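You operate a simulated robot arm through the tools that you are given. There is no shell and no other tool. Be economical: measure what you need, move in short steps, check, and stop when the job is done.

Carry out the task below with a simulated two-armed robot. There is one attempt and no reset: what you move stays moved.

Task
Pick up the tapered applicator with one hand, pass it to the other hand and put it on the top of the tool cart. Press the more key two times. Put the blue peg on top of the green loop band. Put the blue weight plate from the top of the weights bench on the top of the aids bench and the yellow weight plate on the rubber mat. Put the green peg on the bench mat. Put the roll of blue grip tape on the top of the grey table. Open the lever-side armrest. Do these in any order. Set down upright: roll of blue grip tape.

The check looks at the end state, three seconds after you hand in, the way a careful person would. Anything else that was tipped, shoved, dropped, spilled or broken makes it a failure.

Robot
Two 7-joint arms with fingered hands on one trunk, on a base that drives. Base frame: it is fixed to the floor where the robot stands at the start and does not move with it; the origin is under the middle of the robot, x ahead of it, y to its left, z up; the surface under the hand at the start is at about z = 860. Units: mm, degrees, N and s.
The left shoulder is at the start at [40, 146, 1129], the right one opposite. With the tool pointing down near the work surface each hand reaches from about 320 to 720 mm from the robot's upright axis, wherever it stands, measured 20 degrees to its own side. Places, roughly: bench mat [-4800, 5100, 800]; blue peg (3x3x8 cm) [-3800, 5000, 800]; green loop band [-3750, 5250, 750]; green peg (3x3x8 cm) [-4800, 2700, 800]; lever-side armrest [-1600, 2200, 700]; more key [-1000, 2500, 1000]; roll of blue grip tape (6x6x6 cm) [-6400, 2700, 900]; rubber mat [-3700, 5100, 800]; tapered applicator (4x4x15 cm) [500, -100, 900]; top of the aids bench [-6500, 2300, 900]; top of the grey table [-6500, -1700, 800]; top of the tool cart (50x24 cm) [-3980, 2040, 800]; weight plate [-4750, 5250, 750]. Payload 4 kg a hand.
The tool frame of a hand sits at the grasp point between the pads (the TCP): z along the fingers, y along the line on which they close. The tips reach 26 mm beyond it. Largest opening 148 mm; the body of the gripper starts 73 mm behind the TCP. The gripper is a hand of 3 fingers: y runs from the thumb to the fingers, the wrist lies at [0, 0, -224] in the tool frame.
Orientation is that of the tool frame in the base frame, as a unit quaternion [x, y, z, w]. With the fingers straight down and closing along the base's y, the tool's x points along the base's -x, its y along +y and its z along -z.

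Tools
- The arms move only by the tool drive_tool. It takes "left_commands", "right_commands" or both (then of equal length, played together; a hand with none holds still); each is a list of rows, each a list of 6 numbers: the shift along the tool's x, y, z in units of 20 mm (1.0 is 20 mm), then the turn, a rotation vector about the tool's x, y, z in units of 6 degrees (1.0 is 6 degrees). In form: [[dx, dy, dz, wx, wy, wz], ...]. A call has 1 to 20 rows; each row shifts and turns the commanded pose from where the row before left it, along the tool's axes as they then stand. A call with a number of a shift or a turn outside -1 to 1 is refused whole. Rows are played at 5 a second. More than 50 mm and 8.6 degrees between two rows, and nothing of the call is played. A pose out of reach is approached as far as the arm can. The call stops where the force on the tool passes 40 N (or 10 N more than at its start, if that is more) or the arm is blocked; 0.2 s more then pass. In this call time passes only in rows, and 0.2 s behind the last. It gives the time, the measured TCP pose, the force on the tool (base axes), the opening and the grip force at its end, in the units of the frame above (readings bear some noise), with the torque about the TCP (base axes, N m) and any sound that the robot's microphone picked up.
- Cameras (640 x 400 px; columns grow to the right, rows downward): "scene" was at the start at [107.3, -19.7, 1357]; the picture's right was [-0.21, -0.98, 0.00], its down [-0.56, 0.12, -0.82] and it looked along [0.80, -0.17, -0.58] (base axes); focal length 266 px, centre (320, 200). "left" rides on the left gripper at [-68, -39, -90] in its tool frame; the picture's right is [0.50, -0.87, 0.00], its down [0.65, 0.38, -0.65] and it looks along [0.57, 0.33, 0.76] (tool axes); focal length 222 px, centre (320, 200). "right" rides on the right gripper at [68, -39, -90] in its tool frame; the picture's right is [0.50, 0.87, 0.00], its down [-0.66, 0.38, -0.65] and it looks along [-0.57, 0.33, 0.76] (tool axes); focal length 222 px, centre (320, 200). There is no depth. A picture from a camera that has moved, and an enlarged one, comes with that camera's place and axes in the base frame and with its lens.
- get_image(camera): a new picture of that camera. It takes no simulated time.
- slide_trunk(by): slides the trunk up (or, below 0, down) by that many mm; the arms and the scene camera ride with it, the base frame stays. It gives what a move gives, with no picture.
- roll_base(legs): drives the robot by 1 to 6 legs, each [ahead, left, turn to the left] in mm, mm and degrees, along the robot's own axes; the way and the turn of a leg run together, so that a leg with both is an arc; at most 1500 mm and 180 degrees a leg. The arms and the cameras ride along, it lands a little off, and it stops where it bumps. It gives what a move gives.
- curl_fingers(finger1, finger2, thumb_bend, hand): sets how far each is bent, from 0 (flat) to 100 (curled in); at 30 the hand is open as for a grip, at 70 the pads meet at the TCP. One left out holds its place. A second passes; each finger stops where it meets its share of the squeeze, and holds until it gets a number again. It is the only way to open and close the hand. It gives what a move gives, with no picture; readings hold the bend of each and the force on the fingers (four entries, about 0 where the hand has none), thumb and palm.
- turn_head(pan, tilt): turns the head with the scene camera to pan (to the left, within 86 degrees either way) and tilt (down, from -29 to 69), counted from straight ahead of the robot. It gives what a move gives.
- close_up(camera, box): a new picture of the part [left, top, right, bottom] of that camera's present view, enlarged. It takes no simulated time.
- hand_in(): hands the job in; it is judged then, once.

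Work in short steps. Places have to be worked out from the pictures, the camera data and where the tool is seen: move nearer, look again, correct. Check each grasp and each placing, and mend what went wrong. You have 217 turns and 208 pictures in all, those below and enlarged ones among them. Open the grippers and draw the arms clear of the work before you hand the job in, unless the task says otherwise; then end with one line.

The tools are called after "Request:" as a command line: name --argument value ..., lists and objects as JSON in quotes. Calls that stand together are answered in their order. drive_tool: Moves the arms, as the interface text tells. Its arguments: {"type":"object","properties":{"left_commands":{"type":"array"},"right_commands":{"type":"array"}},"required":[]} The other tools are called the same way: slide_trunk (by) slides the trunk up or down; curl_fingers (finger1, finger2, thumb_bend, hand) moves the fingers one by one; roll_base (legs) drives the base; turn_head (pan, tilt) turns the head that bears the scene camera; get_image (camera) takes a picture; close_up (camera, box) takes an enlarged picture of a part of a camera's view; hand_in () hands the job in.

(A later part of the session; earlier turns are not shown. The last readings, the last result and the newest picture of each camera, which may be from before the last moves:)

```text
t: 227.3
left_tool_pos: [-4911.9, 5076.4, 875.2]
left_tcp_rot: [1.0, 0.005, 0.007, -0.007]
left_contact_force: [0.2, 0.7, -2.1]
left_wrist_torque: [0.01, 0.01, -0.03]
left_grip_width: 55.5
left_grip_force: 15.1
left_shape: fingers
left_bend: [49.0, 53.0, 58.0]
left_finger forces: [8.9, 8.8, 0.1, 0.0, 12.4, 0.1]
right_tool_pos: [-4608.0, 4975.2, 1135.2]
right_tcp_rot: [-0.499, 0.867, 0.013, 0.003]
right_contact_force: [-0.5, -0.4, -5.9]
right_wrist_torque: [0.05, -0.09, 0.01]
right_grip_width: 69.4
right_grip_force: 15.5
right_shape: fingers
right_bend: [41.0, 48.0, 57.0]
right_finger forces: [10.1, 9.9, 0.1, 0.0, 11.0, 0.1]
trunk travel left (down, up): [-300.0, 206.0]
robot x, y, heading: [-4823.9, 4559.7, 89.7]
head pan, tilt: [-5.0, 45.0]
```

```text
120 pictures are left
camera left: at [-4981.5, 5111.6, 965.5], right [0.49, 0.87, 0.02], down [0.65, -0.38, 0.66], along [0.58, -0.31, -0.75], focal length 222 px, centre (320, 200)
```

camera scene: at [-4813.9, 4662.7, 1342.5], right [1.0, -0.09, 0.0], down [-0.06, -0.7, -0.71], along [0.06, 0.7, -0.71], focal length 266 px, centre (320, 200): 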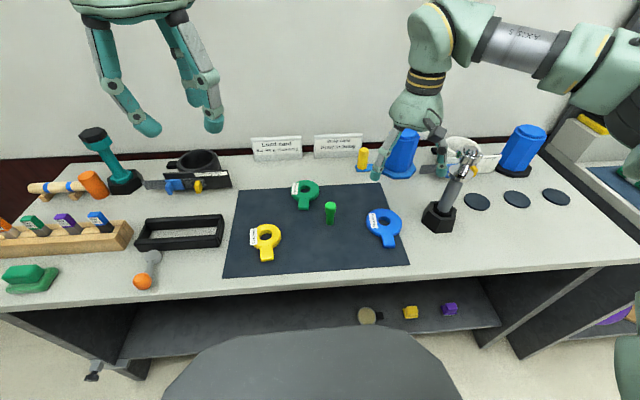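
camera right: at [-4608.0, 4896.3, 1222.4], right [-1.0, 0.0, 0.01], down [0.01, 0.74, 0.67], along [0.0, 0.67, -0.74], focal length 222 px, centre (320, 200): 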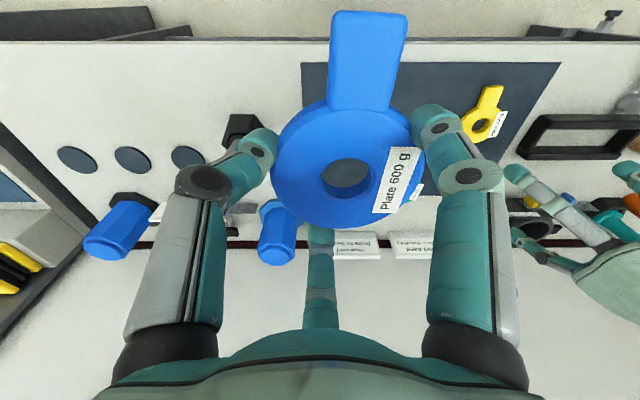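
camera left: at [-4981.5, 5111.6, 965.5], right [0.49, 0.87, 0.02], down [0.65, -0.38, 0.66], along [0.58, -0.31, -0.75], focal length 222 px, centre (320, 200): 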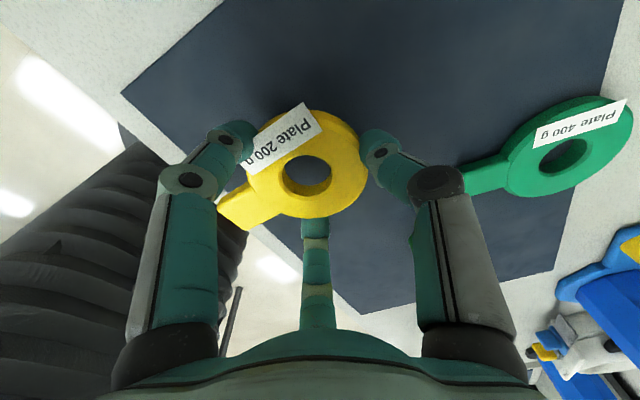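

Both plates are held. I raise and retract the yellow one, back the base off and strafe right toward the rubber mat.

Request:
drive_tool --left_commands '[[0, 0, -1, 0, 0, 0], [0, 0, -1, 0, 0, 0], [0, 0, -1, 0, 0, 0], [0, 0, -1, 0, 0, 0], [0, 0, -1, 0, 0, 0], [0, 0, -1, 0, 0, 0], [0, 0, -1, 0, 0, 0], [0, 0, -1, 0, 0, 0], [0, 0, -1, 0, 0, 0], [0, 0, -1, 0, 0, 0], [0, 0, -1, 0, 0, 0], [0, 0, -1, 0, 0, 0], [0, 0, -1, 0, 0, 0], [0, 1, 0, 0, 0, 0], [0, 1, 0, 0, 0, 0], [0, 1, 0, 0, 0, 0], [0, 1, 0, 0, 0, 0], [0, 1, 0, 0, 0, 0], [0, 1, 0, 0, 0, 0]]'

Request:
roll_base --legs '[[-150, 0, 0], [0, -700, 0]]'

Request:
turn_head --pan -15 --tilt 35

Request:
get_image --camera "scene"

```text
t: 231.3
left_tool_pos: [-4914.4, 4951.2, 1134.3]
left_tcp_rot: [1.0, 0.005, 0.007, -0.007]
left_contact_force: [0.0, -0.4, -1.4]
left_wrist_torque: [0.0, -0.07, 0.03]
left_grip_width: 55.6
left_grip_force: 14.7
left_shape: fingers
left_bend: [49.0, 53.0, 58.0]
left_finger forces: [8.9, 8.9, 0.1, 0.1, 12.1, 0.1]
right_tool_pos: [-4608.2, 4975.8, 1134.7]
right_tcp_rot: [-0.499, 0.867, 0.012, 0.003]
right_contact_force: [-0.2, -0.4, -6.3]
right_wrist_torque: [0.01, -0.09, -0.01]
right_grip_width: 69.6
right_grip_force: 15.2
right_shape: fingers
right_bend: [41.0, 48.0, 57.0]
right_finger forces: [10.1, 10.0, 0.1, 0.0, 11.0, 0.1]
trunk travel left (down, up): [-300.0, 206.0]
robot x, y, heading: [-4821.6, 4564.4, 89.9]
head pan, tilt: [-5.0, 45.0]
```

```text
t: 236.1
left_tool_pos: [-4219.1, 4802.1, 1134.0]
left_tcp_rot: [1.0, 0.007, 0.007, -0.006]
left_contact_force: [0.0, -0.6, -0.8]
left_wrist_torque: [0.05, 0.0, 0.03]
left_grip_width: 55.1
left_grip_force: 14.6
left_shape: fingers
left_bend: [49.0, 53.0, 58.0]
left_finger forces: [8.8, 8.9, 0.1, 0.0, 12.1, 0.1]
right_tool_pos: [-3913.1, 4827.2, 1133.4]
right_tcp_rot: [-0.5, 0.866, 0.012, 0.004]
right_contact_force: [-0.1, -0.1, -5.9]
right_wrist_torque: [0.05, -0.08, -0.02]
right_grip_width: 69.6
right_grip_force: 15.7
right_shape: fingers
right_bend: [41.0, 48.0, 57.0]
right_finger forces: [10.1, 10.2, 0.1, 0.0, 11.0, 0.0]
trunk travel left (down, up): [-300.0, 206.0]
robot x, y, heading: [-4125.8, 4414.5, 90.2]
head pan, tilt: [-5.0, 45.0]
```

```text
t: 236.8
left_tool_pos: [-4218.8, 4802.0, 1133.6]
left_tcp_rot: [1.0, 0.007, 0.006, -0.006]
left_contact_force: [-0.2, -0.2, -1.8]
left_wrist_torque: [0.03, -0.01, -0.01]
left_grip_width: 55.6
left_grip_force: 15.3
left_shape: fingers
left_bend: [49.0, 53.0, 58.0]
left_finger forces: [8.8, 9.0, 0.0, 0.0, 12.1, 0.0]
right_tool_pos: [-3913.0, 4827.7, 1132.9]
right_tcp_rot: [-0.5, 0.866, 0.012, 0.003]
right_contact_force: [0.5, 0.4, -5.9]
right_wrist_torque: [0.07, -0.1, 0.03]
right_grip_width: 69.6
right_grip_force: 16.2
right_shape: fingers
right_bend: [41.0, 48.0, 57.0]
right_finger forces: [10.2, 10.1, 0.1, 0.0, 11.0, 0.1]
trunk travel left (down, up): [-300.0, 206.0]
robot x, y, heading: [-4130.0, 4411.5, 90.1]
head pan, tilt: [-15.0, 35.0]
```

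```text
119 pictures are left
camera scene: at [-4101.7, 4518.5, 1357.2], right [0.97, -0.26, 0.0], down [-0.15, -0.56, -0.82], along [0.21, 0.79, -0.57], focal length 266 px, centre (320, 200)
```

scene: 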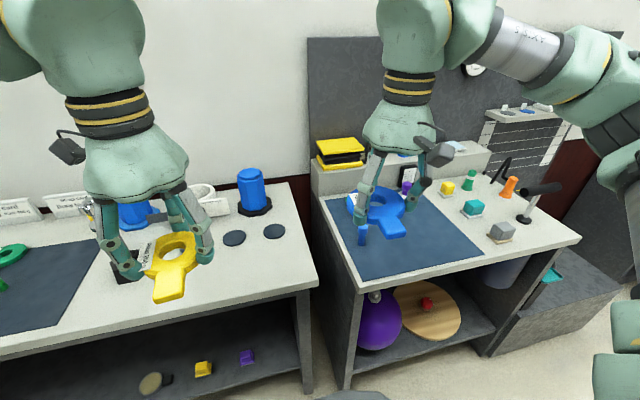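

The blue rubber mat spans about x -3890…-3500, y 4920…5330, with the blue peg near (-3831, 5042). I shift right 350 mm and look more closely.

Request:
roll_base --legs '[[50, -350, 0]]'

Request:
turn_head --pan 0 --tilt 45

Request:
get_image --camera "scene"

Request:
turn_head --pan 0 --tilt 25

Request:
get_image --camera "scene"

```text
t: 239.1
left_tool_pos: [-3865.4, 4852.0, 1133.9]
left_tcp_rot: [1.0, 0.008, 0.008, -0.007]
left_contact_force: [-0.1, -0.1, -3.1]
left_wrist_torque: [0.02, -0.02, 0.01]
left_grip_width: 55.4
left_grip_force: 14.8
left_shape: fingers
left_bend: [49.0, 53.0, 58.0]
left_finger forces: [8.8, 8.9, 0.0, 0.0, 12.1, 0.1]
right_tool_pos: [-3559.1, 4878.8, 1133.7]
right_tcp_rot: [-0.502, 0.865, 0.012, 0.003]
right_contact_force: [-0.4, 0.1, -5.4]
right_wrist_torque: [0.05, -0.1, 0.02]
right_grip_width: 69.3
right_grip_force: 15.1
right_shape: fingers
right_bend: [41.0, 48.0, 57.0]
right_finger forces: [10.1, 10.1, 0.0, 0.1, 11.0, 0.0]
trunk travel left (down, up): [-300.0, 206.0]
robot x, y, heading: [-3768.8, 4464.3, 90.0]
head pan, tilt: [-15.0, 35.0]
```

```text
t: 239.9
left_tool_pos: [-3865.0, 4853.4, 1133.2]
left_tcp_rot: [1.0, 0.008, 0.007, -0.007]
left_contact_force: [0.8, 0.3, -1.9]
left_wrist_torque: [0.04, -0.01, 0.01]
left_grip_width: 55.3
left_grip_force: 14.9
left_shape: fingers
left_bend: [49.0, 53.0, 58.0]
left_finger forces: [8.7, 9.0, 0.0, 0.1, 12.0, 0.0]
right_tool_pos: [-3558.6, 4877.7, 1133.3]
right_tcp_rot: [-0.501, 0.865, 0.012, 0.003]
right_contact_force: [-0.6, -0.2, -6.9]
right_wrist_torque: [0.06, -0.1, 0.0]
right_grip_width: 69.3
right_grip_force: 15.8
right_shape: fingers
right_bend: [41.0, 48.0, 57.0]
right_finger forces: [10.0, 10.1, 0.1, 0.1, 11.0, 0.1]
trunk travel left (down, up): [-300.0, 206.0]
robot x, y, heading: [-3773.4, 4467.6, 90.1]
head pan, tilt: [0.0, 45.0]
```

```text
118 pictures are left
camera scene: at [-3769.3, 4565.7, 1342.5], right [1.0, 0.0, 0.0], down [0.0, -0.71, -0.71], along [0.0, 0.71, -0.71], focal length 266 px, centre (320, 200)
```

scene: 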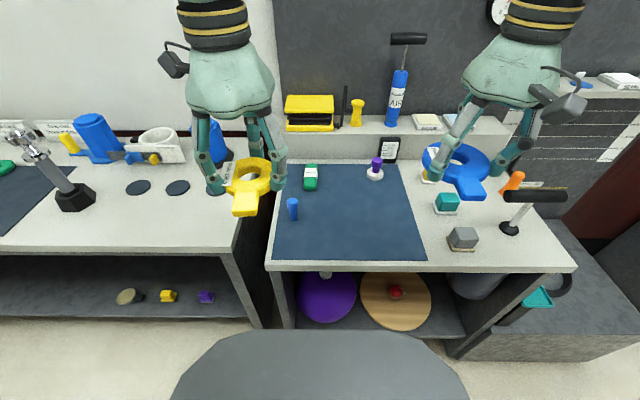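

```text
t: 240.7
left_tool_pos: [-3865.6, 4853.1, 1134.7]
left_tcp_rot: [1.0, 0.008, 0.007, -0.007]
left_contact_force: [0.7, -0.5, -2.3]
left_wrist_torque: [0.02, -0.02, 0.0]
left_grip_width: 55.6
left_grip_force: 15.2
left_shape: fingers
left_bend: [49.0, 53.0, 58.0]
left_finger forces: [8.8, 9.0, 0.0, 0.1, 12.1, 0.1]
right_tool_pos: [-3560.3, 4878.5, 1134.4]
right_tcp_rot: [-0.501, 0.865, 0.012, 0.004]
right_contact_force: [-0.5, -0.4, -6.1]
right_wrist_torque: [0.02, -0.12, 0.01]
right_grip_width: 69.3
right_grip_force: 15.6
right_shape: fingers
right_bend: [41.0, 48.0, 57.0]
right_finger forces: [10.1, 10.0, 0.0, 0.0, 11.0, 0.1]
trunk travel left (down, up): [-300.0, 206.0]
robot x, y, heading: [-3769.9, 4467.4, 90.2]
head pan, tilt: [0.0, 25.0]
```

```text
117 pictures are left
camera scene: at [-3769.9, 4576.3, 1373.0], right [1.0, 0.01, 0.0], down [0.0, -0.42, -0.91], along [-0.01, 0.91, -0.42], focal length 266 px, centre (320, 200)
```

scene: 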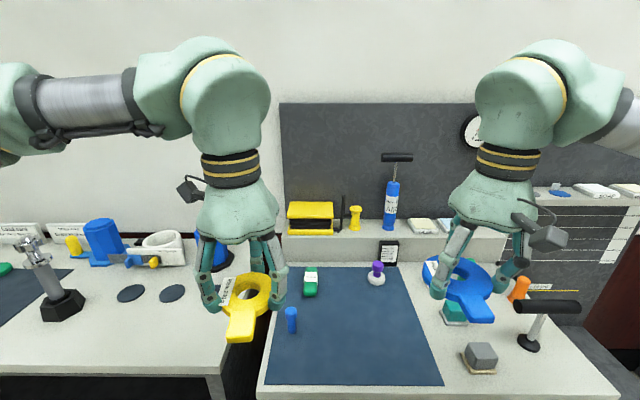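

I zoom in on the green item and the blue peg to identify them.

Request:
turn_head --pan 0 --tilt 45

Request:
close_up --camera "scene" --box '[260, 140, 420, 260]'

```text
t: 241.5
left_tool_pos: [-3864.0, 4852.7, 1134.1]
left_tcp_rot: [1.0, 0.007, 0.007, -0.007]
left_contact_force: [0.0, 0.4, -2.3]
left_wrist_torque: [0.01, 0.0, 0.02]
left_grip_width: 55.5
left_grip_force: 14.6
left_shape: fingers
left_bend: [49.0, 53.0, 58.0]
left_finger forces: [8.8, 8.9, 0.0, 0.0, 12.2, 0.0]
right_tool_pos: [-3558.5, 4879.5, 1133.7]
right_tcp_rot: [-0.501, 0.865, 0.011, 0.005]
right_contact_force: [-0.3, 0.4, -5.1]
right_wrist_torque: [0.01, -0.1, 0.04]
right_grip_width: 69.8
right_grip_force: 15.3
right_shape: fingers
right_bend: [41.0, 48.0, 57.0]
right_finger forces: [10.2, 10.1, 0.1, 0.0, 10.9, 0.0]
trunk travel left (down, up): [-300.0, 206.0]
robot x, y, heading: [-3769.7, 4463.0, 90.3]
head pan, tilt: [0.0, 45.0]
```

```text
3.33 times, centred on (340, 200) of scene
camera zoom: at [-3769.8, 4565.6, 1342.5], right [1.0, 0.01, 0.0], down [0.0, -0.71, -0.71], along [0.0, 0.71, -0.71], focal length 885 px, centre (253, 200)
```

zoom: 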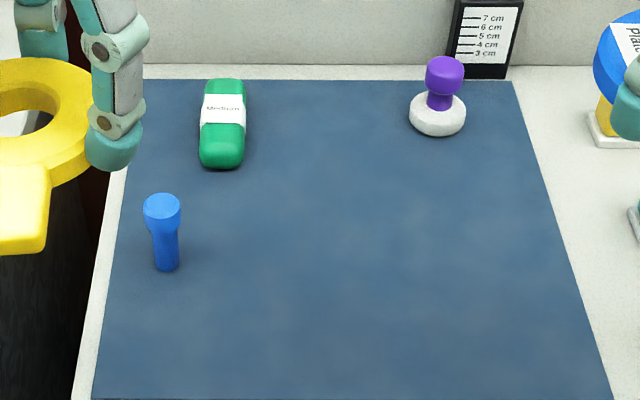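

The green item labelled "Medium" is the folded loop band. I strafe 100 mm right so that the left hand covers everything, then bring the yellow plate over the free middle of the mat.

Request:
roll_base --legs '[[30, -100, 0]]'

Request:
drive_tool --left_commands '[[0.31, -0.65, 0.97, 0, 0, 0], [0.31, -0.65, 0.97, 0, 0, 0], [0.31, -0.65, 0.97, 0, 0, 0], [0.31, -0.65, 0.97, 0, 0, 0], [0.31, -0.65, 0.97, 0, 0, 0], [0.31, -0.65, 0.97, 0, 0, 0], [0.31, -0.65, 0.97, 0, 0, 0], [0.31, -0.65, 0.97, 0, 0, 0], [0.31, -0.65, 0.97, 0, 0, 0], [0.31, -0.65, 0.97, 0, 0, 0], [0.31, -0.65, 0.97, 0, 0, 0], [0.31, -0.65, 0.97, 0, 0, 0]]'

Request:
get_image --camera "scene"

Request:
get_image --camera "left"

```text
t: 242.7
left_tool_pos: [-3767.2, 4884.5, 1134.6]
left_tcp_rot: [1.0, 0.009, 0.008, -0.007]
left_contact_force: [0.3, -1.3, -2.0]
left_wrist_torque: [0.04, -0.01, -0.02]
left_grip_width: 55.3
left_grip_force: 15.1
left_shape: fingers
left_bend: [49.0, 53.0, 58.0]
left_finger forces: [8.9, 8.9, 0.0, 0.0, 12.2, 0.0]
right_tool_pos: [-3459.8, 4908.5, 1134.5]
right_tcp_rot: [-0.501, 0.865, 0.012, 0.003]
right_contact_force: [0.1, 0.3, -6.1]
right_wrist_torque: [0.02, -0.11, 0.01]
right_grip_width: 69.2
right_grip_force: 15.4
right_shape: fingers
right_bend: [41.0, 48.0, 57.0]
right_finger forces: [9.9, 10.1, 0.0, 0.0, 11.1, 0.0]
trunk travel left (down, up): [-300.0, 206.0]
robot x, y, heading: [-3673.0, 4494.2, 90.2]
head pan, tilt: [0.0, 45.0]
```

```text
t: 245.3
left_tool_pos: [-3691.0, 5044.1, 903.8]
left_tcp_rot: [1.0, 0.008, 0.007, -0.007]
left_contact_force: [0.8, 0.8, -1.7]
left_wrist_torque: [0.03, -0.05, -0.02]
left_grip_width: 55.3
left_grip_force: 15.1
left_shape: fingers
left_bend: [49.0, 53.0, 58.0]
left_finger forces: [8.8, 9.1, 0.1, 0.1, 11.9, 0.1]
right_tool_pos: [-3459.3, 4911.0, 1133.5]
right_tcp_rot: [-0.502, 0.865, 0.011, 0.003]
right_contact_force: [1.2, -0.1, -5.9]
right_wrist_torque: [0.01, -0.12, 0.01]
right_grip_width: 69.5
right_grip_force: 15.7
right_shape: fingers
right_bend: [41.0, 48.0, 57.0]
right_finger forces: [10.0, 10.1, 0.0, 0.0, 11.1, 0.0]
trunk travel left (down, up): [-300.0, 206.0]
robot x, y, heading: [-3669.7, 4492.7, 90.3]
head pan, tilt: [0.0, 45.0]
```

```text
115 pictures are left
camera scene: at [-3670.0, 4596.5, 1342.4], right [1.0, 0.01, 0.0], down [0.0, -0.71, -0.71], along [0.0, 0.71, -0.71], focal length 266 px, centre (320, 200)
```

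scene: 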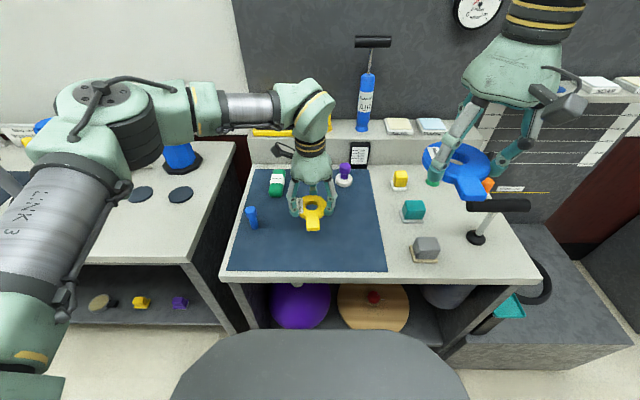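

```text
114 pictures are left
camera left: at [-3760.3, 5080.6, 993.1], right [0.49, 0.87, 0.02], down [0.65, -0.38, 0.66], along [0.58, -0.31, -0.75], focal length 222 px, centre (320, 200)
```

left: 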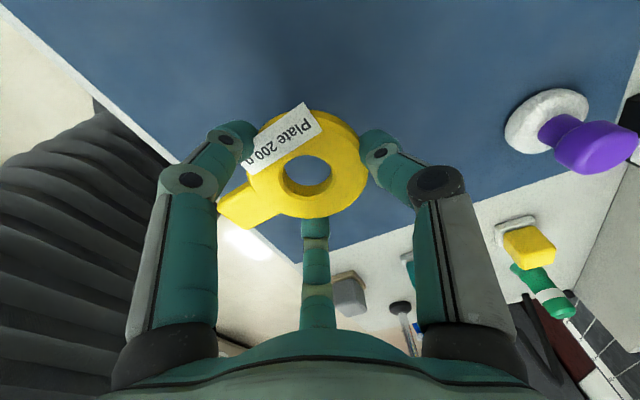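

The plate is over a clear part of the mat. I lower until contact.

Request:
drive_tool --left_commands '[[0, 0.2, 0.9, 0, 0, 0], [0, 0.2, 0.9, 0, 0, 0], [0, 0, 0.6, 0, 0, 0], [0, 0, 0.3, 0, 0, 0], [0, 0, 0.25, 0, 0, 0], [0, 0, 0.2, 0, 0, 0], [0, 0, 0.2, 0, 0, 0], [0, 0, 0.2, 0, 0, 0], [0, 0, 0.2, 0, 0, 0]]'

Request:
get_image --camera "left"

```text
t: 247.4
left_tool_pos: [-3688.0, 5038.3, 837.4]
left_tcp_rot: [1.0, 0.01, 0.009, -0.01]
left_contact_force: [-1.8, -6.0, 22.3]
left_wrist_torque: [-0.86, 0.97, 0.05]
left_grip_width: 56.1
left_grip_force: 24.3
left_shape: fingers
left_bend: [47.0, 53.0, 59.0]
left_finger forces: [27.9, 10.5, 0.0, 0.0, 10.4, 0.0]
right_tool_pos: [-3459.5, 4908.8, 1134.0]
right_tcp_rot: [-0.502, 0.865, 0.012, 0.004]
right_contact_force: [0.2, 0.4, -5.4]
right_wrist_torque: [0.03, -0.1, 0.0]
right_grip_width: 69.1
right_grip_force: 15.2
right_shape: fingers
right_bend: [41.0, 48.0, 57.0]
right_finger forces: [10.0, 10.1, 0.0, 0.0, 11.0, 0.0]
trunk travel left (down, up): [-300.0, 206.0]
robot x, y, heading: [-3672.3, 4492.4, 90.5]
head pan, tilt: [0.0, 45.0]
stopped in row 9 (left hand): the force on the tool passed its limit at 43 N (the readings are from after the stop); the commanded pose is now the measured one
```

```text
113 pictures are left
camera left: at [-3758.9, 5073.5, 927.2], right [0.48, 0.88, 0.03], down [0.65, -0.38, 0.66], along [0.59, -0.3, -0.75], focal length 222 px, centre (320, 200)
```

left: 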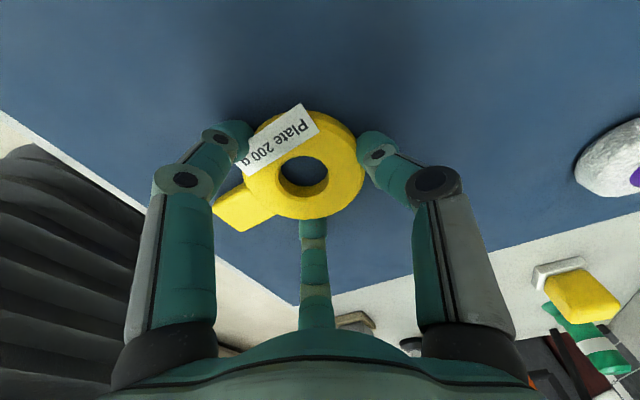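

Contact at TCP z≈837. I ease up 3 mm, open, and lift.

Request:
drive_tool --left_commands '[[0, 0, -0.3, 0, 0, 0]]'

Request:
curl_fingers --hand "left" --finger1 36 --finger2 38 --thumb_bend 40

Request:
drive_tool --left_commands '[[0, 0, -0.6, 0, 0, 0], [0, 0, -1, 0, 0, 0], [0, 0, -1, 0, 0, 0], [0, 0, -1, 0, 0, 0], [0, 0, -1, 0, 0, 0], [0, 0, -1, 0, 0, 0], [0, 0, -1, 0, 0, 0], [0, 0, -1, 0, 0, 0], [0, 0, -1, 0, 0, 0], [0, 0, -1, 0, 0, 0]]'

Request:
get_image --camera "scene"

Request:
get_image --camera "left"

```text
t: 247.8
left_tool_pos: [-3687.9, 5039.9, 838.8]
left_tcp_rot: [1.0, 0.01, 0.009, -0.01]
left_contact_force: [0.9, 0.3, -2.8]
left_wrist_torque: [0.05, 0.04, 0.01]
left_grip_width: 55.2
left_grip_force: 16.7
left_shape: fingers
left_bend: [49.0, 53.0, 59.0]
left_finger forces: [9.4, 9.9, 0.0, 0.0, 13.4, 0.0]
right_tool_pos: [-3460.7, 4911.1, 1133.3]
right_tcp_rot: [-0.501, 0.865, 0.011, 0.003]
right_contact_force: [0.5, -0.4, -5.1]
right_wrist_torque: [0.02, -0.1, 0.02]
right_grip_width: 69.6
right_grip_force: 16.2
right_shape: fingers
right_bend: [41.0, 48.0, 57.0]
right_finger forces: [10.0, 10.1, 0.1, 0.0, 11.2, 0.1]
trunk travel left (down, up): [-300.0, 206.0]
robot x, y, heading: [-3669.9, 4495.4, 90.1]
head pan, tilt: [0.0, 45.0]
```

```text
t: 248.8
left_tool_pos: [-3688.9, 5039.5, 841.4]
left_tcp_rot: [1.0, 0.01, 0.009, -0.01]
left_contact_force: [-1.0, 0.3, 0.6]
left_wrist_torque: [0.01, 0.01, 0.0]
left_grip_width: 101.1
left_grip_force: 0.1
left_shape: fingers
left_bend: [36.0, 38.0, 40.0]
left_finger forces: [0.1, 0.0, 0.0, 0.0, 0.1, 0.0]
right_tool_pos: [-3460.7, 4909.2, 1134.4]
right_tcp_rot: [-0.502, 0.865, 0.011, 0.004]
right_contact_force: [-0.6, 0.2, -6.4]
right_wrist_torque: [0.03, -0.1, -0.02]
right_grip_width: 69.5
right_grip_force: 15.8
right_shape: fingers
right_bend: [41.0, 48.0, 57.0]
right_finger forces: [10.0, 10.2, 0.0, 0.0, 11.2, 0.1]
trunk travel left (down, up): [-300.0, 206.0]
robot x, y, heading: [-3673.0, 4493.6, 90.3]
head pan, tilt: [0.0, 45.0]
```

```text
t: 251.0
left_tool_pos: [-3692.0, 5035.0, 1033.0]
left_tcp_rot: [1.0, 0.008, 0.008, -0.01]
left_contact_force: [0.9, -0.4, 1.0]
left_wrist_torque: [-0.03, 0.0, 0.03]
left_grip_width: 101.3
left_grip_force: 0.0
left_shape: fingers
left_bend: [36.0, 38.0, 40.0]
left_finger forces: [0.0, 0.0, 0.0, 0.0, 0.0, 0.0]
right_tool_pos: [-3459.8, 4908.8, 1134.2]
right_tcp_rot: [-0.502, 0.865, 0.012, 0.003]
right_contact_force: [0.8, 0.5, -5.9]
right_wrist_torque: [-0.01, -0.09, -0.01]
right_grip_width: 69.4
right_grip_force: 15.4
right_shape: fingers
right_bend: [41.0, 48.0, 57.0]
right_finger forces: [10.0, 10.0, 0.0, 0.0, 11.1, 0.0]
trunk travel left (down, up): [-300.0, 206.0]
robot x, y, heading: [-3670.9, 4494.7, 90.1]
head pan, tilt: [0.0, 45.0]
```

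```text
112 pictures are left
camera scene: at [-3670.3, 4595.1, 1342.5], right [1.0, 0.01, 0.0], down [0.0, -0.71, -0.71], along [0.0, 0.71, -0.71], focal length 266 px, centre (320, 200)
```

scene: 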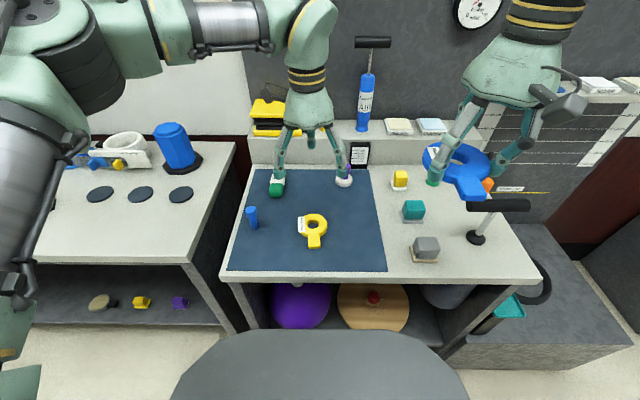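

```text
111 pictures are left
camera left: at [-3762.0, 5070.0, 1122.5], right [0.48, 0.87, 0.03], down [0.65, -0.38, 0.66], along [0.59, -0.3, -0.75], focal length 222 px, centre (320, 200)
```

left: 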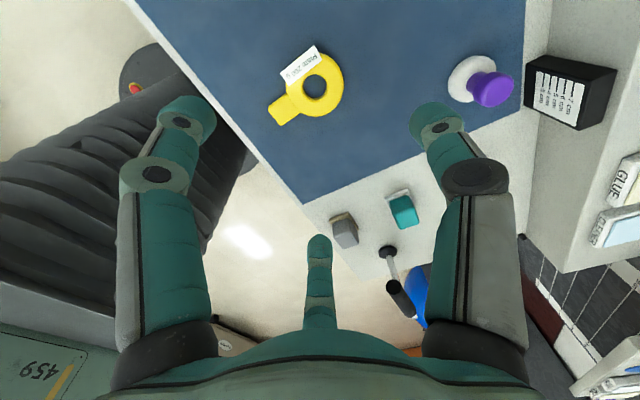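

The yellow plate is on the rubber mat. Now the left hand moves over the blue peg at about (-3846, 5042).

Request:
drive_tool --left_commands '[[-0.956, -0.06, 0, 0, 0, 0], [-0.956, -0.06, 0, 0, 0, 0], [-0.956, -0.06, 0, 0, 0, 0], [-0.956, -0.06, 0, 0, 0, 0], [-0.956, -0.06, 0, 0, 0, 0], [-0.956, -0.06, 0, 0, 0, 0], [-0.956, -0.06, 0, 0, 0, 0], [-0.956, -0.06, 0, 0, 0, 0]]'

Request:
curl_fingers --hand "left" --finger1 46 --finger2 46 --thumb_bend 46

Request:
get_image --camera "left"

```text
t: 252.8
left_tool_pos: [-3844.6, 5042.4, 1030.4]
left_tcp_rot: [1.0, 0.009, 0.009, -0.01]
left_contact_force: [-0.7, 0.2, 0.0]
left_wrist_torque: [0.01, 0.01, 0.03]
left_grip_width: 100.8
left_grip_force: 0.1
left_shape: fingers
left_bend: [36.0, 38.0, 40.0]
left_finger forces: [0.0, 0.1, 0.1, 0.0, 0.0, 0.1]
right_tool_pos: [-3459.8, 4909.4, 1133.9]
right_tcp_rot: [-0.501, 0.865, 0.011, 0.004]
right_contact_force: [0.3, 0.7, -5.8]
right_wrist_torque: [0.03, -0.09, -0.01]
right_grip_width: 69.3
right_grip_force: 15.4
right_shape: fingers
right_bend: [41.0, 48.0, 57.0]
right_finger forces: [10.0, 10.1, 0.0, 0.1, 11.0, 0.1]
trunk travel left (down, up): [-300.0, 206.0]
robot x, y, heading: [-3670.4, 4495.2, 90.1]
head pan, tilt: [0.0, 45.0]
```

```text
t: 253.8
left_tool_pos: [-3845.0, 5041.8, 1029.8]
left_tcp_rot: [1.0, 0.011, 0.008, -0.011]
left_contact_force: [0.4, -0.3, -0.8]
left_wrist_torque: [-0.04, -0.01, -0.02]
left_grip_width: 75.9
left_grip_force: 0.1
left_shape: fingers
left_bend: [46.0, 46.0, 46.0]
left_finger forces: [0.0, 0.0, 0.0, 0.0, 0.0, 0.0]
right_tool_pos: [-3459.8, 4908.3, 1135.1]
right_tcp_rot: [-0.501, 0.865, 0.011, 0.004]
right_contact_force: [-0.5, -0.5, -6.6]
right_wrist_torque: [0.04, -0.1, 0.01]
right_grip_width: 69.4
right_grip_force: 15.4
right_shape: fingers
right_bend: [41.0, 48.0, 57.0]
right_finger forces: [10.0, 10.2, 0.0, 0.0, 11.1, 0.1]
trunk travel left (down, up): [-300.0, 206.0]
robot x, y, heading: [-3670.8, 4490.9, 90.1]
head pan, tilt: [0.0, 45.0]
```

```text
110 pictures are left
camera left: at [-3915.6, 5077.5, 1119.4], right [0.48, 0.88, 0.03], down [0.65, -0.38, 0.66], along [0.59, -0.3, -0.75], focal length 222 px, centre (320, 200)
```

left: 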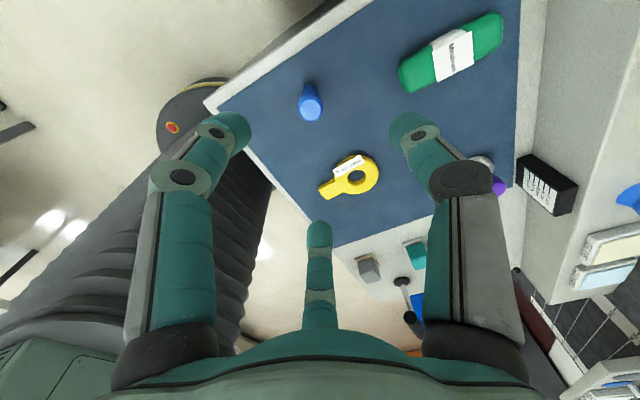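

Blue peg at (-3846, 5037); the band's centre is (-3799, 5198), long axis along y. I descend to TCP z≈856 and grip the peg.

Request:
drive_tool --left_commands '[[-0.1, 0.25, 0.97, 0, 0, 0], [0, 0, 0.97, 0, 0, 0], [0, 0, 0.97, 0, 0, 0], [0, 0, 0.97, 0, 0, 0], [0, 0, 0.97, 0, 0, 0], [0, 0, 0.97, 0, 0, 0], [0, 0, 0.97, 0, 0, 0], [0, 0, 0.97, 0, 0, 0], [0, 0, 0.97, 0, 0, 0]]'

Request:
get_image --camera "left"

```text
t: 255.8
left_tool_pos: [-3843.4, 5041.3, 854.0]
left_tcp_rot: [1.0, 0.009, 0.01, -0.01]
left_contact_force: [-0.7, 0.3, -1.0]
left_wrist_torque: [-0.02, 0.0, -0.05]
left_grip_width: 76.0
left_grip_force: 0.1
left_shape: fingers
left_bend: [46.0, 46.0, 46.0]
left_finger forces: [0.0, 0.1, 0.0, 0.1, 0.0, 0.0]
right_tool_pos: [-3459.4, 4908.8, 1133.2]
right_tcp_rot: [-0.501, 0.865, 0.012, 0.004]
right_contact_force: [-0.7, 0.3, -5.5]
right_wrist_torque: [0.05, -0.11, 0.0]
right_grip_width: 69.4
right_grip_force: 15.6
right_shape: fingers
right_bend: [41.0, 48.0, 57.0]
right_finger forces: [10.0, 10.0, 0.0, 0.0, 11.1, 0.0]
trunk travel left (down, up): [-300.0, 206.0]
robot x, y, heading: [-3669.7, 4493.4, 90.4]
head pan, tilt: [0.0, 45.0]
```

```text
109 pictures are left
camera left: at [-3914.1, 5076.4, 944.1], right [0.48, 0.88, 0.03], down [0.65, -0.38, 0.66], along [0.59, -0.3, -0.75], focal length 222 px, centre (320, 200)
```

left: 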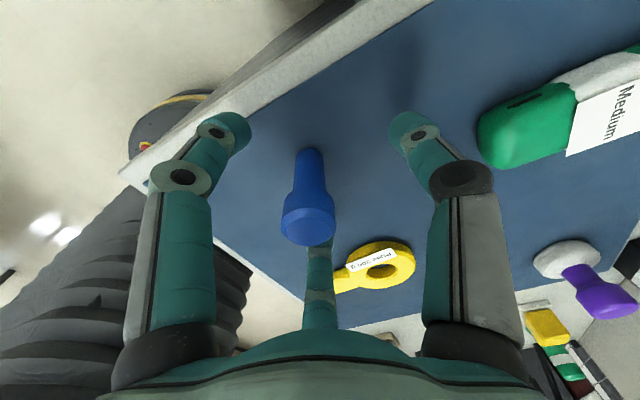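

The peg stands between the fingers. I close and lift it.

Request:
curl_fingers --hand "left" --finger1 75 --finger2 75 --thumb_bend 75

Request:
drive_tool --left_commands '[[0, 0, -0.5, 0, 0, 0], [0, 0, -1, 0, 0, 0], [0, 0, -1, 0, 0, 0], [0, 0, -1, 0, 0, 0], [0, 0, -1, 0, 0, 0]]'

Request:
get_image --camera "left"

Request:
get_image --camera "scene"

```text
t: 256.8
left_tool_pos: [-3843.7, 5039.4, 854.4]
left_tcp_rot: [1.0, 0.01, 0.009, -0.01]
left_contact_force: [-0.7, 0.5, 0.4]
left_wrist_torque: [0.02, -0.01, -0.01]
left_grip_width: 7.6
left_grip_force: 13.0
left_shape: fingers
left_bend: [64.0, 64.0, 71.0]
left_finger forces: [9.2, 8.1, 0.0, 0.1, 8.1, 0.0]
right_tool_pos: [-3460.9, 4910.2, 1134.3]
right_tcp_rot: [-0.501, 0.865, 0.011, 0.004]
right_contact_force: [-0.7, 0.5, -7.2]
right_wrist_torque: [0.06, -0.1, -0.01]
right_grip_width: 69.5
right_grip_force: 15.8
right_shape: fingers
right_bend: [41.0, 48.0, 57.0]
right_finger forces: [10.0, 10.1, 0.0, 0.0, 11.2, 0.0]
trunk travel left (down, up): [-300.0, 206.0]
robot x, y, heading: [-3673.3, 4498.8, 90.4]
head pan, tilt: [0.0, 45.0]
```

```text
t: 258.0
left_tool_pos: [-3845.6, 5037.6, 945.2]
left_tcp_rot: [1.0, 0.01, 0.008, -0.01]
left_contact_force: [0.3, 0.6, 0.5]
left_wrist_torque: [0.0, 0.03, -0.02]
left_grip_width: 7.2
left_grip_force: 12.7
left_shape: fingers
left_bend: [64.0, 64.0, 71.0]
left_finger forces: [9.2, 8.2, 0.0, 0.0, 8.0, 0.0]
right_tool_pos: [-3458.2, 4909.6, 1134.2]
right_tcp_rot: [-0.501, 0.865, 0.013, 0.004]
right_contact_force: [-0.7, 0.2, -7.0]
right_wrist_torque: [0.03, -0.09, 0.0]
right_grip_width: 69.4
right_grip_force: 16.3
right_shape: fingers
right_bend: [41.0, 48.0, 57.0]
right_finger forces: [10.1, 10.0, 0.1, 0.0, 11.0, 0.0]
trunk travel left (down, up): [-300.0, 206.0]
robot x, y, heading: [-3674.4, 4494.5, 90.2]
head pan, tilt: [0.0, 45.0]
```

```text
108 pictures are left
camera left: at [-3915.7, 5073.9, 1035.1], right [0.48, 0.88, 0.03], down [0.65, -0.38, 0.66], along [0.59, -0.3, -0.75], focal length 222 px, centre (320, 200)
```

left: 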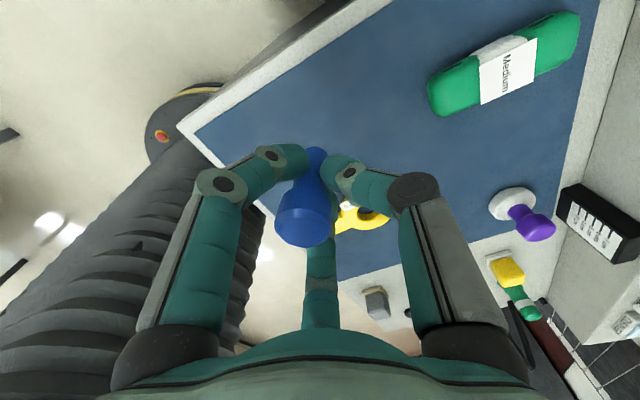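

```text
107 pictures are left
camera scene: at [-3670.3, 4595.2, 1342.5], right [1.0, 0.01, 0.0], down [0.0, -0.71, -0.71], along [0.0, 0.71, -0.71], focal length 266 px, centre (320, 200)
```

scene: 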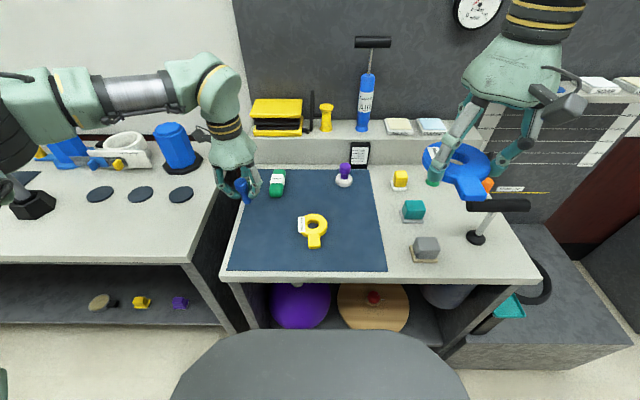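

The peg is held nearly vertical. The band is near the edge of my reach, so I roll forward 70 mm and then move the peg above its centre.

Request:
roll_base --legs '[[80, 0, 0]]'

Request:
drive_tool --left_commands '[[0.311, -0.5, 0, 0, 0, 0], [0.311, -0.5, 0, 0, 0, 0], [0.311, -0.5, 0, 0, 0, 0], [0.311, -0.5, 0, 0, 0, 0], [0.311, -0.5, 0, 0, 0, 0], [0.311, -0.5, 0, 0, 0, 0], [0.311, -0.5, 0, 0, 0, 0], [0.311, -0.5, 0, 0, 0, 0]]'

Request:
get_image --camera "left"

Request:
get_image --camera "scene"

```text
t: 259.0
left_tool_pos: [-3846.5, 5117.4, 945.7]
left_tcp_rot: [1.0, 0.009, 0.009, -0.01]
left_contact_force: [-0.2, 1.1, -0.1]
left_wrist_torque: [0.0, 0.02, 0.03]
left_grip_width: 7.3
left_grip_force: 12.8
left_shape: fingers
left_bend: [64.0, 64.0, 71.0]
left_finger forces: [9.1, 8.2, 0.0, 0.1, 8.0, 0.0]
right_tool_pos: [-3460.9, 4987.9, 1133.3]
right_tcp_rot: [-0.502, 0.865, 0.012, 0.003]
right_contact_force: [-0.4, 0.0, -6.4]
right_wrist_torque: [0.0, -0.1, -0.01]
right_grip_width: 69.3
right_grip_force: 15.6
right_shape: fingers
right_bend: [41.0, 48.0, 57.0]
right_finger forces: [10.1, 9.9, 0.0, 0.0, 11.0, 0.1]
trunk travel left (down, up): [-300.0, 206.0]
robot x, y, heading: [-3673.0, 4575.2, 90.2]
head pan, tilt: [0.0, 45.0]
```

```text
t: 260.8
left_tool_pos: [-3797.2, 5199.0, 947.7]
left_tcp_rot: [1.0, 0.01, 0.009, -0.01]
left_contact_force: [0.1, 0.5, -0.2]
left_wrist_torque: [-0.03, -0.03, 0.01]
left_grip_width: 7.5
left_grip_force: 12.9
left_shape: fingers
left_bend: [64.0, 64.0, 71.0]
left_finger forces: [9.3, 8.1, 0.0, 0.0, 7.9, 0.0]
right_tool_pos: [-3459.9, 4988.6, 1134.2]
right_tcp_rot: [-0.501, 0.865, 0.012, 0.003]
right_contact_force: [0.5, 0.7, -6.3]
right_wrist_torque: [0.03, -0.09, -0.01]
right_grip_width: 69.3
right_grip_force: 14.5
right_shape: fingers
right_bend: [41.0, 48.0, 57.0]
right_finger forces: [9.9, 10.0, 0.1, 0.1, 11.0, 0.0]
trunk travel left (down, up): [-300.0, 206.0]
robot x, y, heading: [-3669.0, 4574.1, 90.5]
head pan, tilt: [0.0, 45.0]
```

```text
106 pictures are left
camera left: at [-3867.3, 5235.3, 1036.6], right [0.48, 0.88, 0.03], down [0.65, -0.38, 0.66], along [0.59, -0.3, -0.75], focal length 222 px, centre (320, 200)
```

left: 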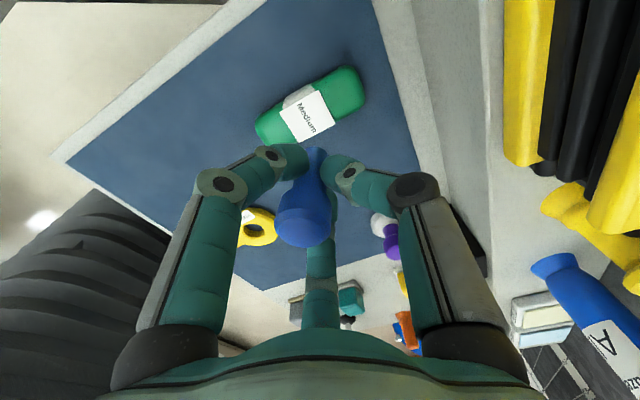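

```text
105 pictures are left
camera scene: at [-3670.4, 4675.6, 1342.4], right [1.0, 0.01, 0.0], down [0.0, -0.71, -0.71], along [0.0, 0.71, -0.71], focal length 266 px, centre (320, 200)
```

scene: 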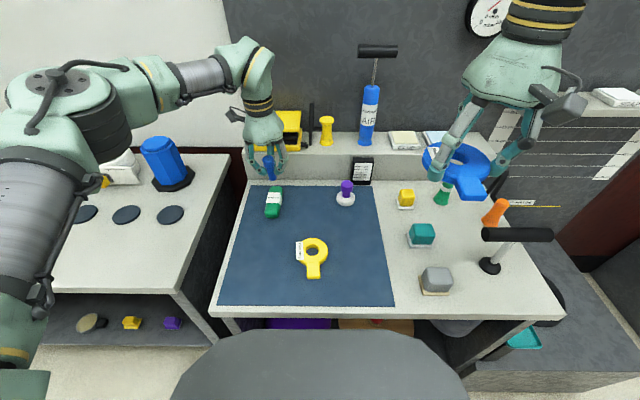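

Both views put the band centre at about (-3803, 5197). I shift 6 mm and lower until the peg touches.

Request:
drive_tool --left_commands '[[-0.3, 0.1, 0.8, 0, 0, 0], [0, 0, 0.8, 0, 0, 0], [0, 0, 0.6, 0, 0, 0], [0, 0, 0.3, 0, 0, 0], [0, 0, 0.2, 0, 0, 0], [0, 0, 0.2, 0, 0, 0], [0, 0, 0.2, 0, 0, 0]]'

Request:
get_image --camera "left"

Request:
close_up --camera "scene" --box '[220, 120, 340, 220]'

```text
t: 262.4
left_tool_pos: [-3802.5, 5198.8, 884.3]
left_tcp_rot: [1.0, 0.01, 0.009, -0.009]
left_contact_force: [-0.3, 0.6, -0.2]
left_wrist_torque: [-0.02, -0.01, 0.01]
left_grip_width: 7.4
left_grip_force: 12.6
left_shape: fingers
left_bend: [64.0, 64.0, 71.0]
left_finger forces: [9.2, 8.2, 0.0, 0.0, 7.9, 0.0]
right_tool_pos: [-3460.2, 4989.0, 1134.5]
right_tcp_rot: [-0.501, 0.865, 0.011, 0.003]
right_contact_force: [0.5, 0.4, -6.8]
right_wrist_torque: [0.04, -0.11, -0.01]
right_grip_width: 69.4
right_grip_force: 16.1
right_shape: fingers
right_bend: [41.0, 48.0, 57.0]
right_finger forces: [9.9, 10.1, 0.0, 0.0, 10.9, 0.1]
trunk travel left (down, up): [-300.0, 206.0]
robot x, y, heading: [-3671.8, 4577.4, 90.5]
head pan, tilt: [0.0, 45.0]
```

```text
104 pictures are left
camera left: at [-3873.0, 5233.5, 974.7], right [0.48, 0.88, 0.03], down [0.65, -0.38, 0.66], along [0.59, -0.3, -0.75], focal length 222 px, centre (320, 200)
```

left: 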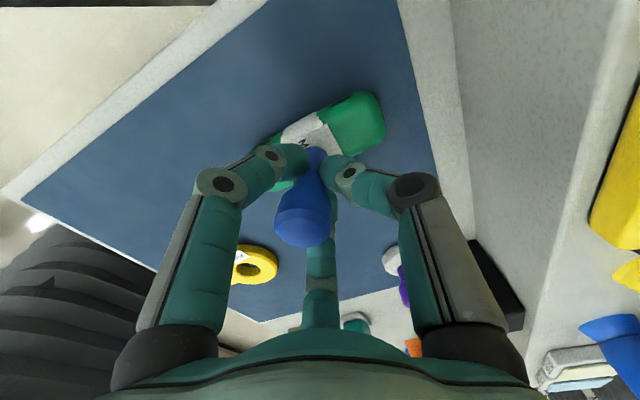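

```text
4.00 times, centred on (280, 170) of scene
camera zoom: at [-3670.9, 4675.2, 1342.5], right [1.0, 0.01, 0.0], down [0.0, -0.71, -0.71], along [0.0, 0.71, -0.71], focal length 1062 px, centre (480, 320)
```

zoom: 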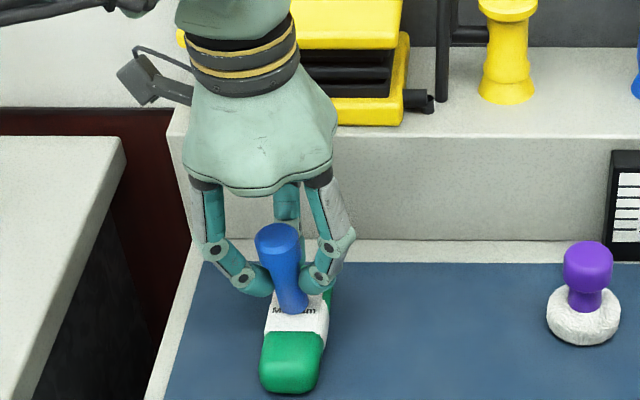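

The peg leans by about 4°. I level it with a small counter-rotation and then lower to contact.

Request:
drive_tool --left_commands '[[0.1, -0.17, 0, -0.59, -0.32, 0], [0, 0, 0.2, 0, 0, 0], [0, 0, 0.2, 0, 0, 0], [0, 0, 0.2, 0, 0, 0], [0, 0, 0.15, 0, 0, 0]]'

Request:
close_up --camera "scene" --box '[220, 120, 340, 220]'

Request:
get_image --camera "left"

```text
t: 263.6
left_tool_pos: [-3800.0, 5201.1, 872.7]
left_tcp_rot: [1.0, 0.01, -0.007, 0.019]
left_contact_force: [0.5, 5.3, 21.6]
left_wrist_torque: [0.0, -0.01, -0.01]
left_grip_width: 5.4
left_grip_force: 16.9
left_shape: fingers
left_bend: [63.0, 73.0, 73.0]
left_finger forces: [11.8, 10.7, 0.0, 0.0, 11.8, 0.0]
right_tool_pos: [-3460.4, 4988.2, 1134.1]
right_tcp_rot: [-0.502, 0.865, 0.012, 0.004]
right_contact_force: [0.3, -0.1, -6.3]
right_wrist_torque: [0.0, -0.08, 0.02]
right_grip_width: 69.1
right_grip_force: 16.4
right_shape: fingers
right_bend: [41.0, 48.0, 57.0]
right_finger forces: [10.0, 10.0, 0.0, 0.0, 11.0, 0.0]
trunk travel left (down, up): [-300.0, 206.0]
robot x, y, heading: [-3672.0, 4572.5, 90.1]
head pan, tilt: [0.0, 45.0]
```

```text
4.00 times, centred on (280, 170) of scene
camera zoom: at [-3670.3, 4674.1, 1342.6], right [1.0, 0.01, 0.0], down [0.0, -0.71, -0.71], along [0.0, 0.71, -0.71], focal length 1062 px, centre (480, 320)
```

zoom: 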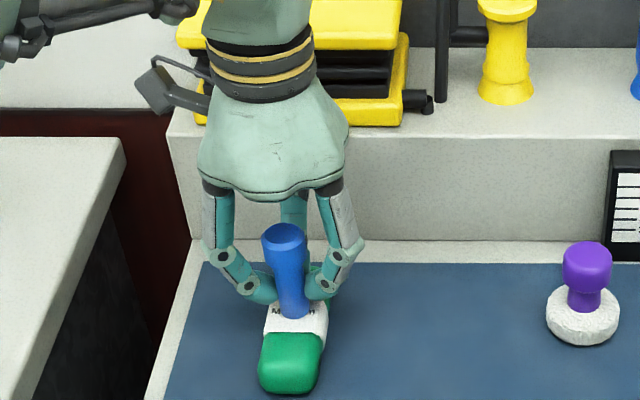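

```text
101 pictures are left
camera left: at [-3867.6, 5241.9, 962.4], right [0.48, 0.87, -0.04], down [0.67, -0.34, 0.66], along [0.56, -0.34, -0.75], focal length 222 px, centre (320, 200)
```

left: 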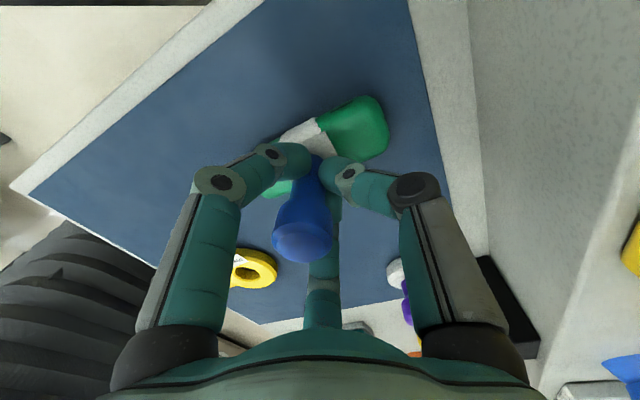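

The peg presses on the band (22 N) and sits on the label, nearly upright. I ease up 2 mm and open.

Request:
drive_tool --left_commands '[[0, 0, -0.1, 0, 0, 0]]'

Request:
curl_fingers --hand "left" --finger1 45 --finger2 45 --thumb_bend 45

Request:
close_up --camera "scene" --box '[220, 120, 340, 220]'

```text
t: 264.0
left_tool_pos: [-3800.5, 5200.5, 872.6]
left_tcp_rot: [1.0, 0.009, -0.008, 0.021]
left_contact_force: [2.4, 4.3, 16.2]
left_wrist_torque: [0.03, -0.03, -0.03]
left_grip_width: 5.8
left_grip_force: 16.9
left_shape: fingers
left_bend: [63.0, 72.0, 73.0]
left_finger forces: [11.2, 10.5, 0.0, 0.1, 11.2, 0.1]
right_tool_pos: [-3460.9, 4989.0, 1133.5]
right_tcp_rot: [-0.501, 0.865, 0.011, 0.003]
right_contact_force: [0.1, -0.3, -5.9]
right_wrist_torque: [0.02, -0.13, -0.01]
right_grip_width: 69.6
right_grip_force: 15.6
right_shape: fingers
right_bend: [41.0, 48.0, 57.0]
right_finger forces: [9.9, 10.0, 0.0, 0.1, 11.0, 0.0]
trunk travel left (down, up): [-300.0, 206.0]
robot x, y, heading: [-3670.8, 4570.4, 90.5]
head pan, tilt: [0.0, 45.0]
```

```text
t: 265.0
left_tool_pos: [-3800.7, 5201.6, 872.8]
left_tcp_rot: [1.0, 0.01, -0.007, 0.021]
left_contact_force: [0.0, 0.3, 0.3]
left_wrist_torque: [-0.04, 0.01, 0.0]
left_grip_width: 78.3
left_grip_force: 0.0
left_shape: fingers
left_bend: [45.0, 45.0, 45.0]
left_finger forces: [0.1, 0.0, 0.1, 0.0, 0.0, 0.1]
right_tool_pos: [-3461.0, 4988.2, 1134.3]
right_tcp_rot: [-0.502, 0.865, 0.011, 0.003]
right_contact_force: [-0.5, 0.5, -5.5]
right_wrist_torque: [0.03, -0.11, 0.02]
right_grip_width: 69.3
right_grip_force: 16.0
right_shape: fingers
right_bend: [41.0, 48.0, 57.0]
right_finger forces: [9.9, 10.0, 0.1, 0.0, 11.0, 0.0]
trunk travel left (down, up): [-300.0, 206.0]
robot x, y, heading: [-3672.3, 4579.7, 90.3]
head pan, tilt: [0.0, 45.0]
```

```text
4.00 times, centred on (280, 170) of scene
camera zoom: at [-3670.9, 4675.0, 1342.5], right [1.0, 0.01, 0.0], down [0.0, -0.71, -0.71], along [0.0, 0.71, -0.71], focal length 1062 px, centre (480, 320)
```

zoom: 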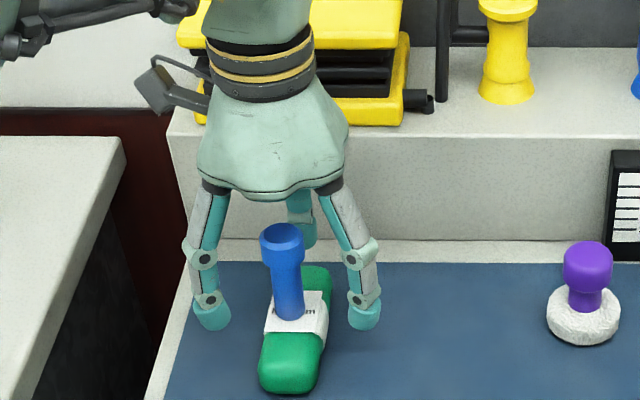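

The blue peg stands on the band. I lift the hand straight up, restore its level, and retract it.

Request:
drive_tool --left_commands '[[0, 0, -0.6, 0, 0, 0], [0, 0, -1, 0, 0, 0], [0, 0, -1, 0, 0, 0], [0, 0, -1, 0, 0, 0], [0, 0, -1, 0, 0, 0], [0, 0, -1, 0, 0, 0], [0, 0, -1, 0, 0, 0], [0, 0, -1, 0.59, 0.32, 0], [0, 0, -1, 0, 0, 0], [0, 0, -1, 0, 0, 0], [0, 0, -1, 0, 0, 0], [0, 0, -1, 0, 0, 0], [0, 1, -1, 0, 0, 0], [0, 1, 0, 0, 0, 0], [0, 1, 0, 0, 0, 0], [0, 1, 0, 0, 0, 0], [0, 1, 0, 0, 0, 0], [0, 1, 0, 0, 0, 0], [0, 1, 0, 0, 0, 0], [0, 1, 0, 0, 0, 0]]'

Request:
get_image --camera "scene"

Request:
get_image --camera "right"

```text
t: 269.2
left_tool_pos: [-3797.3, 5045.8, 1120.6]
left_tcp_rot: [1.0, 0.01, 0.01, -0.01]
left_contact_force: [0.1, -1.0, 0.3]
left_wrist_torque: [0.01, 0.03, -0.01]
left_grip_width: 78.0
left_grip_force: 0.1
left_shape: fingers
left_bend: [45.0, 45.0, 45.0]
left_finger forces: [0.0, 0.0, 0.0, 0.1, 0.0, 0.0]
right_tool_pos: [-3460.6, 4988.3, 1133.6]
right_tcp_rot: [-0.502, 0.865, 0.012, 0.004]
right_contact_force: [-0.1, -0.8, -6.1]
right_wrist_torque: [0.04, -0.11, 0.0]
right_grip_width: 69.3
right_grip_force: 15.6
right_shape: fingers
right_bend: [41.0, 48.0, 57.0]
right_finger forces: [10.0, 10.1, 0.0, 0.1, 11.1, 0.1]
trunk travel left (down, up): [-300.0, 206.0]
robot x, y, heading: [-3670.2, 4573.5, 90.3]
head pan, tilt: [0.0, 45.0]
```

```text
99 pictures are left
camera scene: at [-3671.2, 4674.6, 1342.5], right [1.0, 0.01, 0.0], down [0.0, -0.71, -0.71], along [0.0, 0.71, -0.71], focal length 266 px, centre (320, 200)
```

scene: 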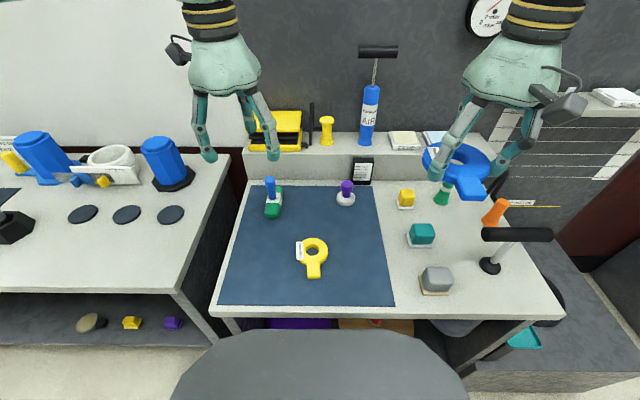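

```text
98 pictures are left
camera right: at [-3460.4, 4908.5, 1222.6], right [-1.0, 0.0, 0.01], down [0.0, 0.74, 0.67], along [-0.01, 0.67, -0.74], focal length 222 px, centre (320, 200)
```

right: 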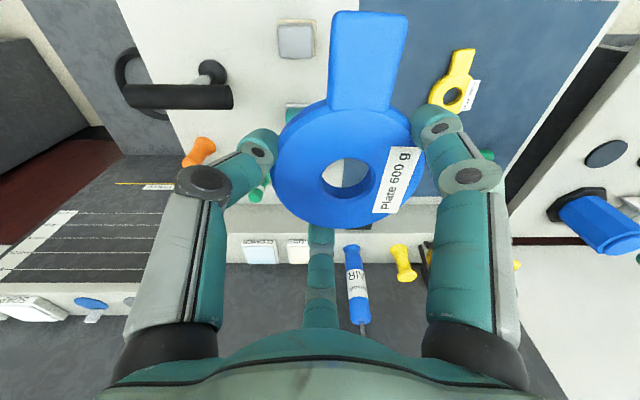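

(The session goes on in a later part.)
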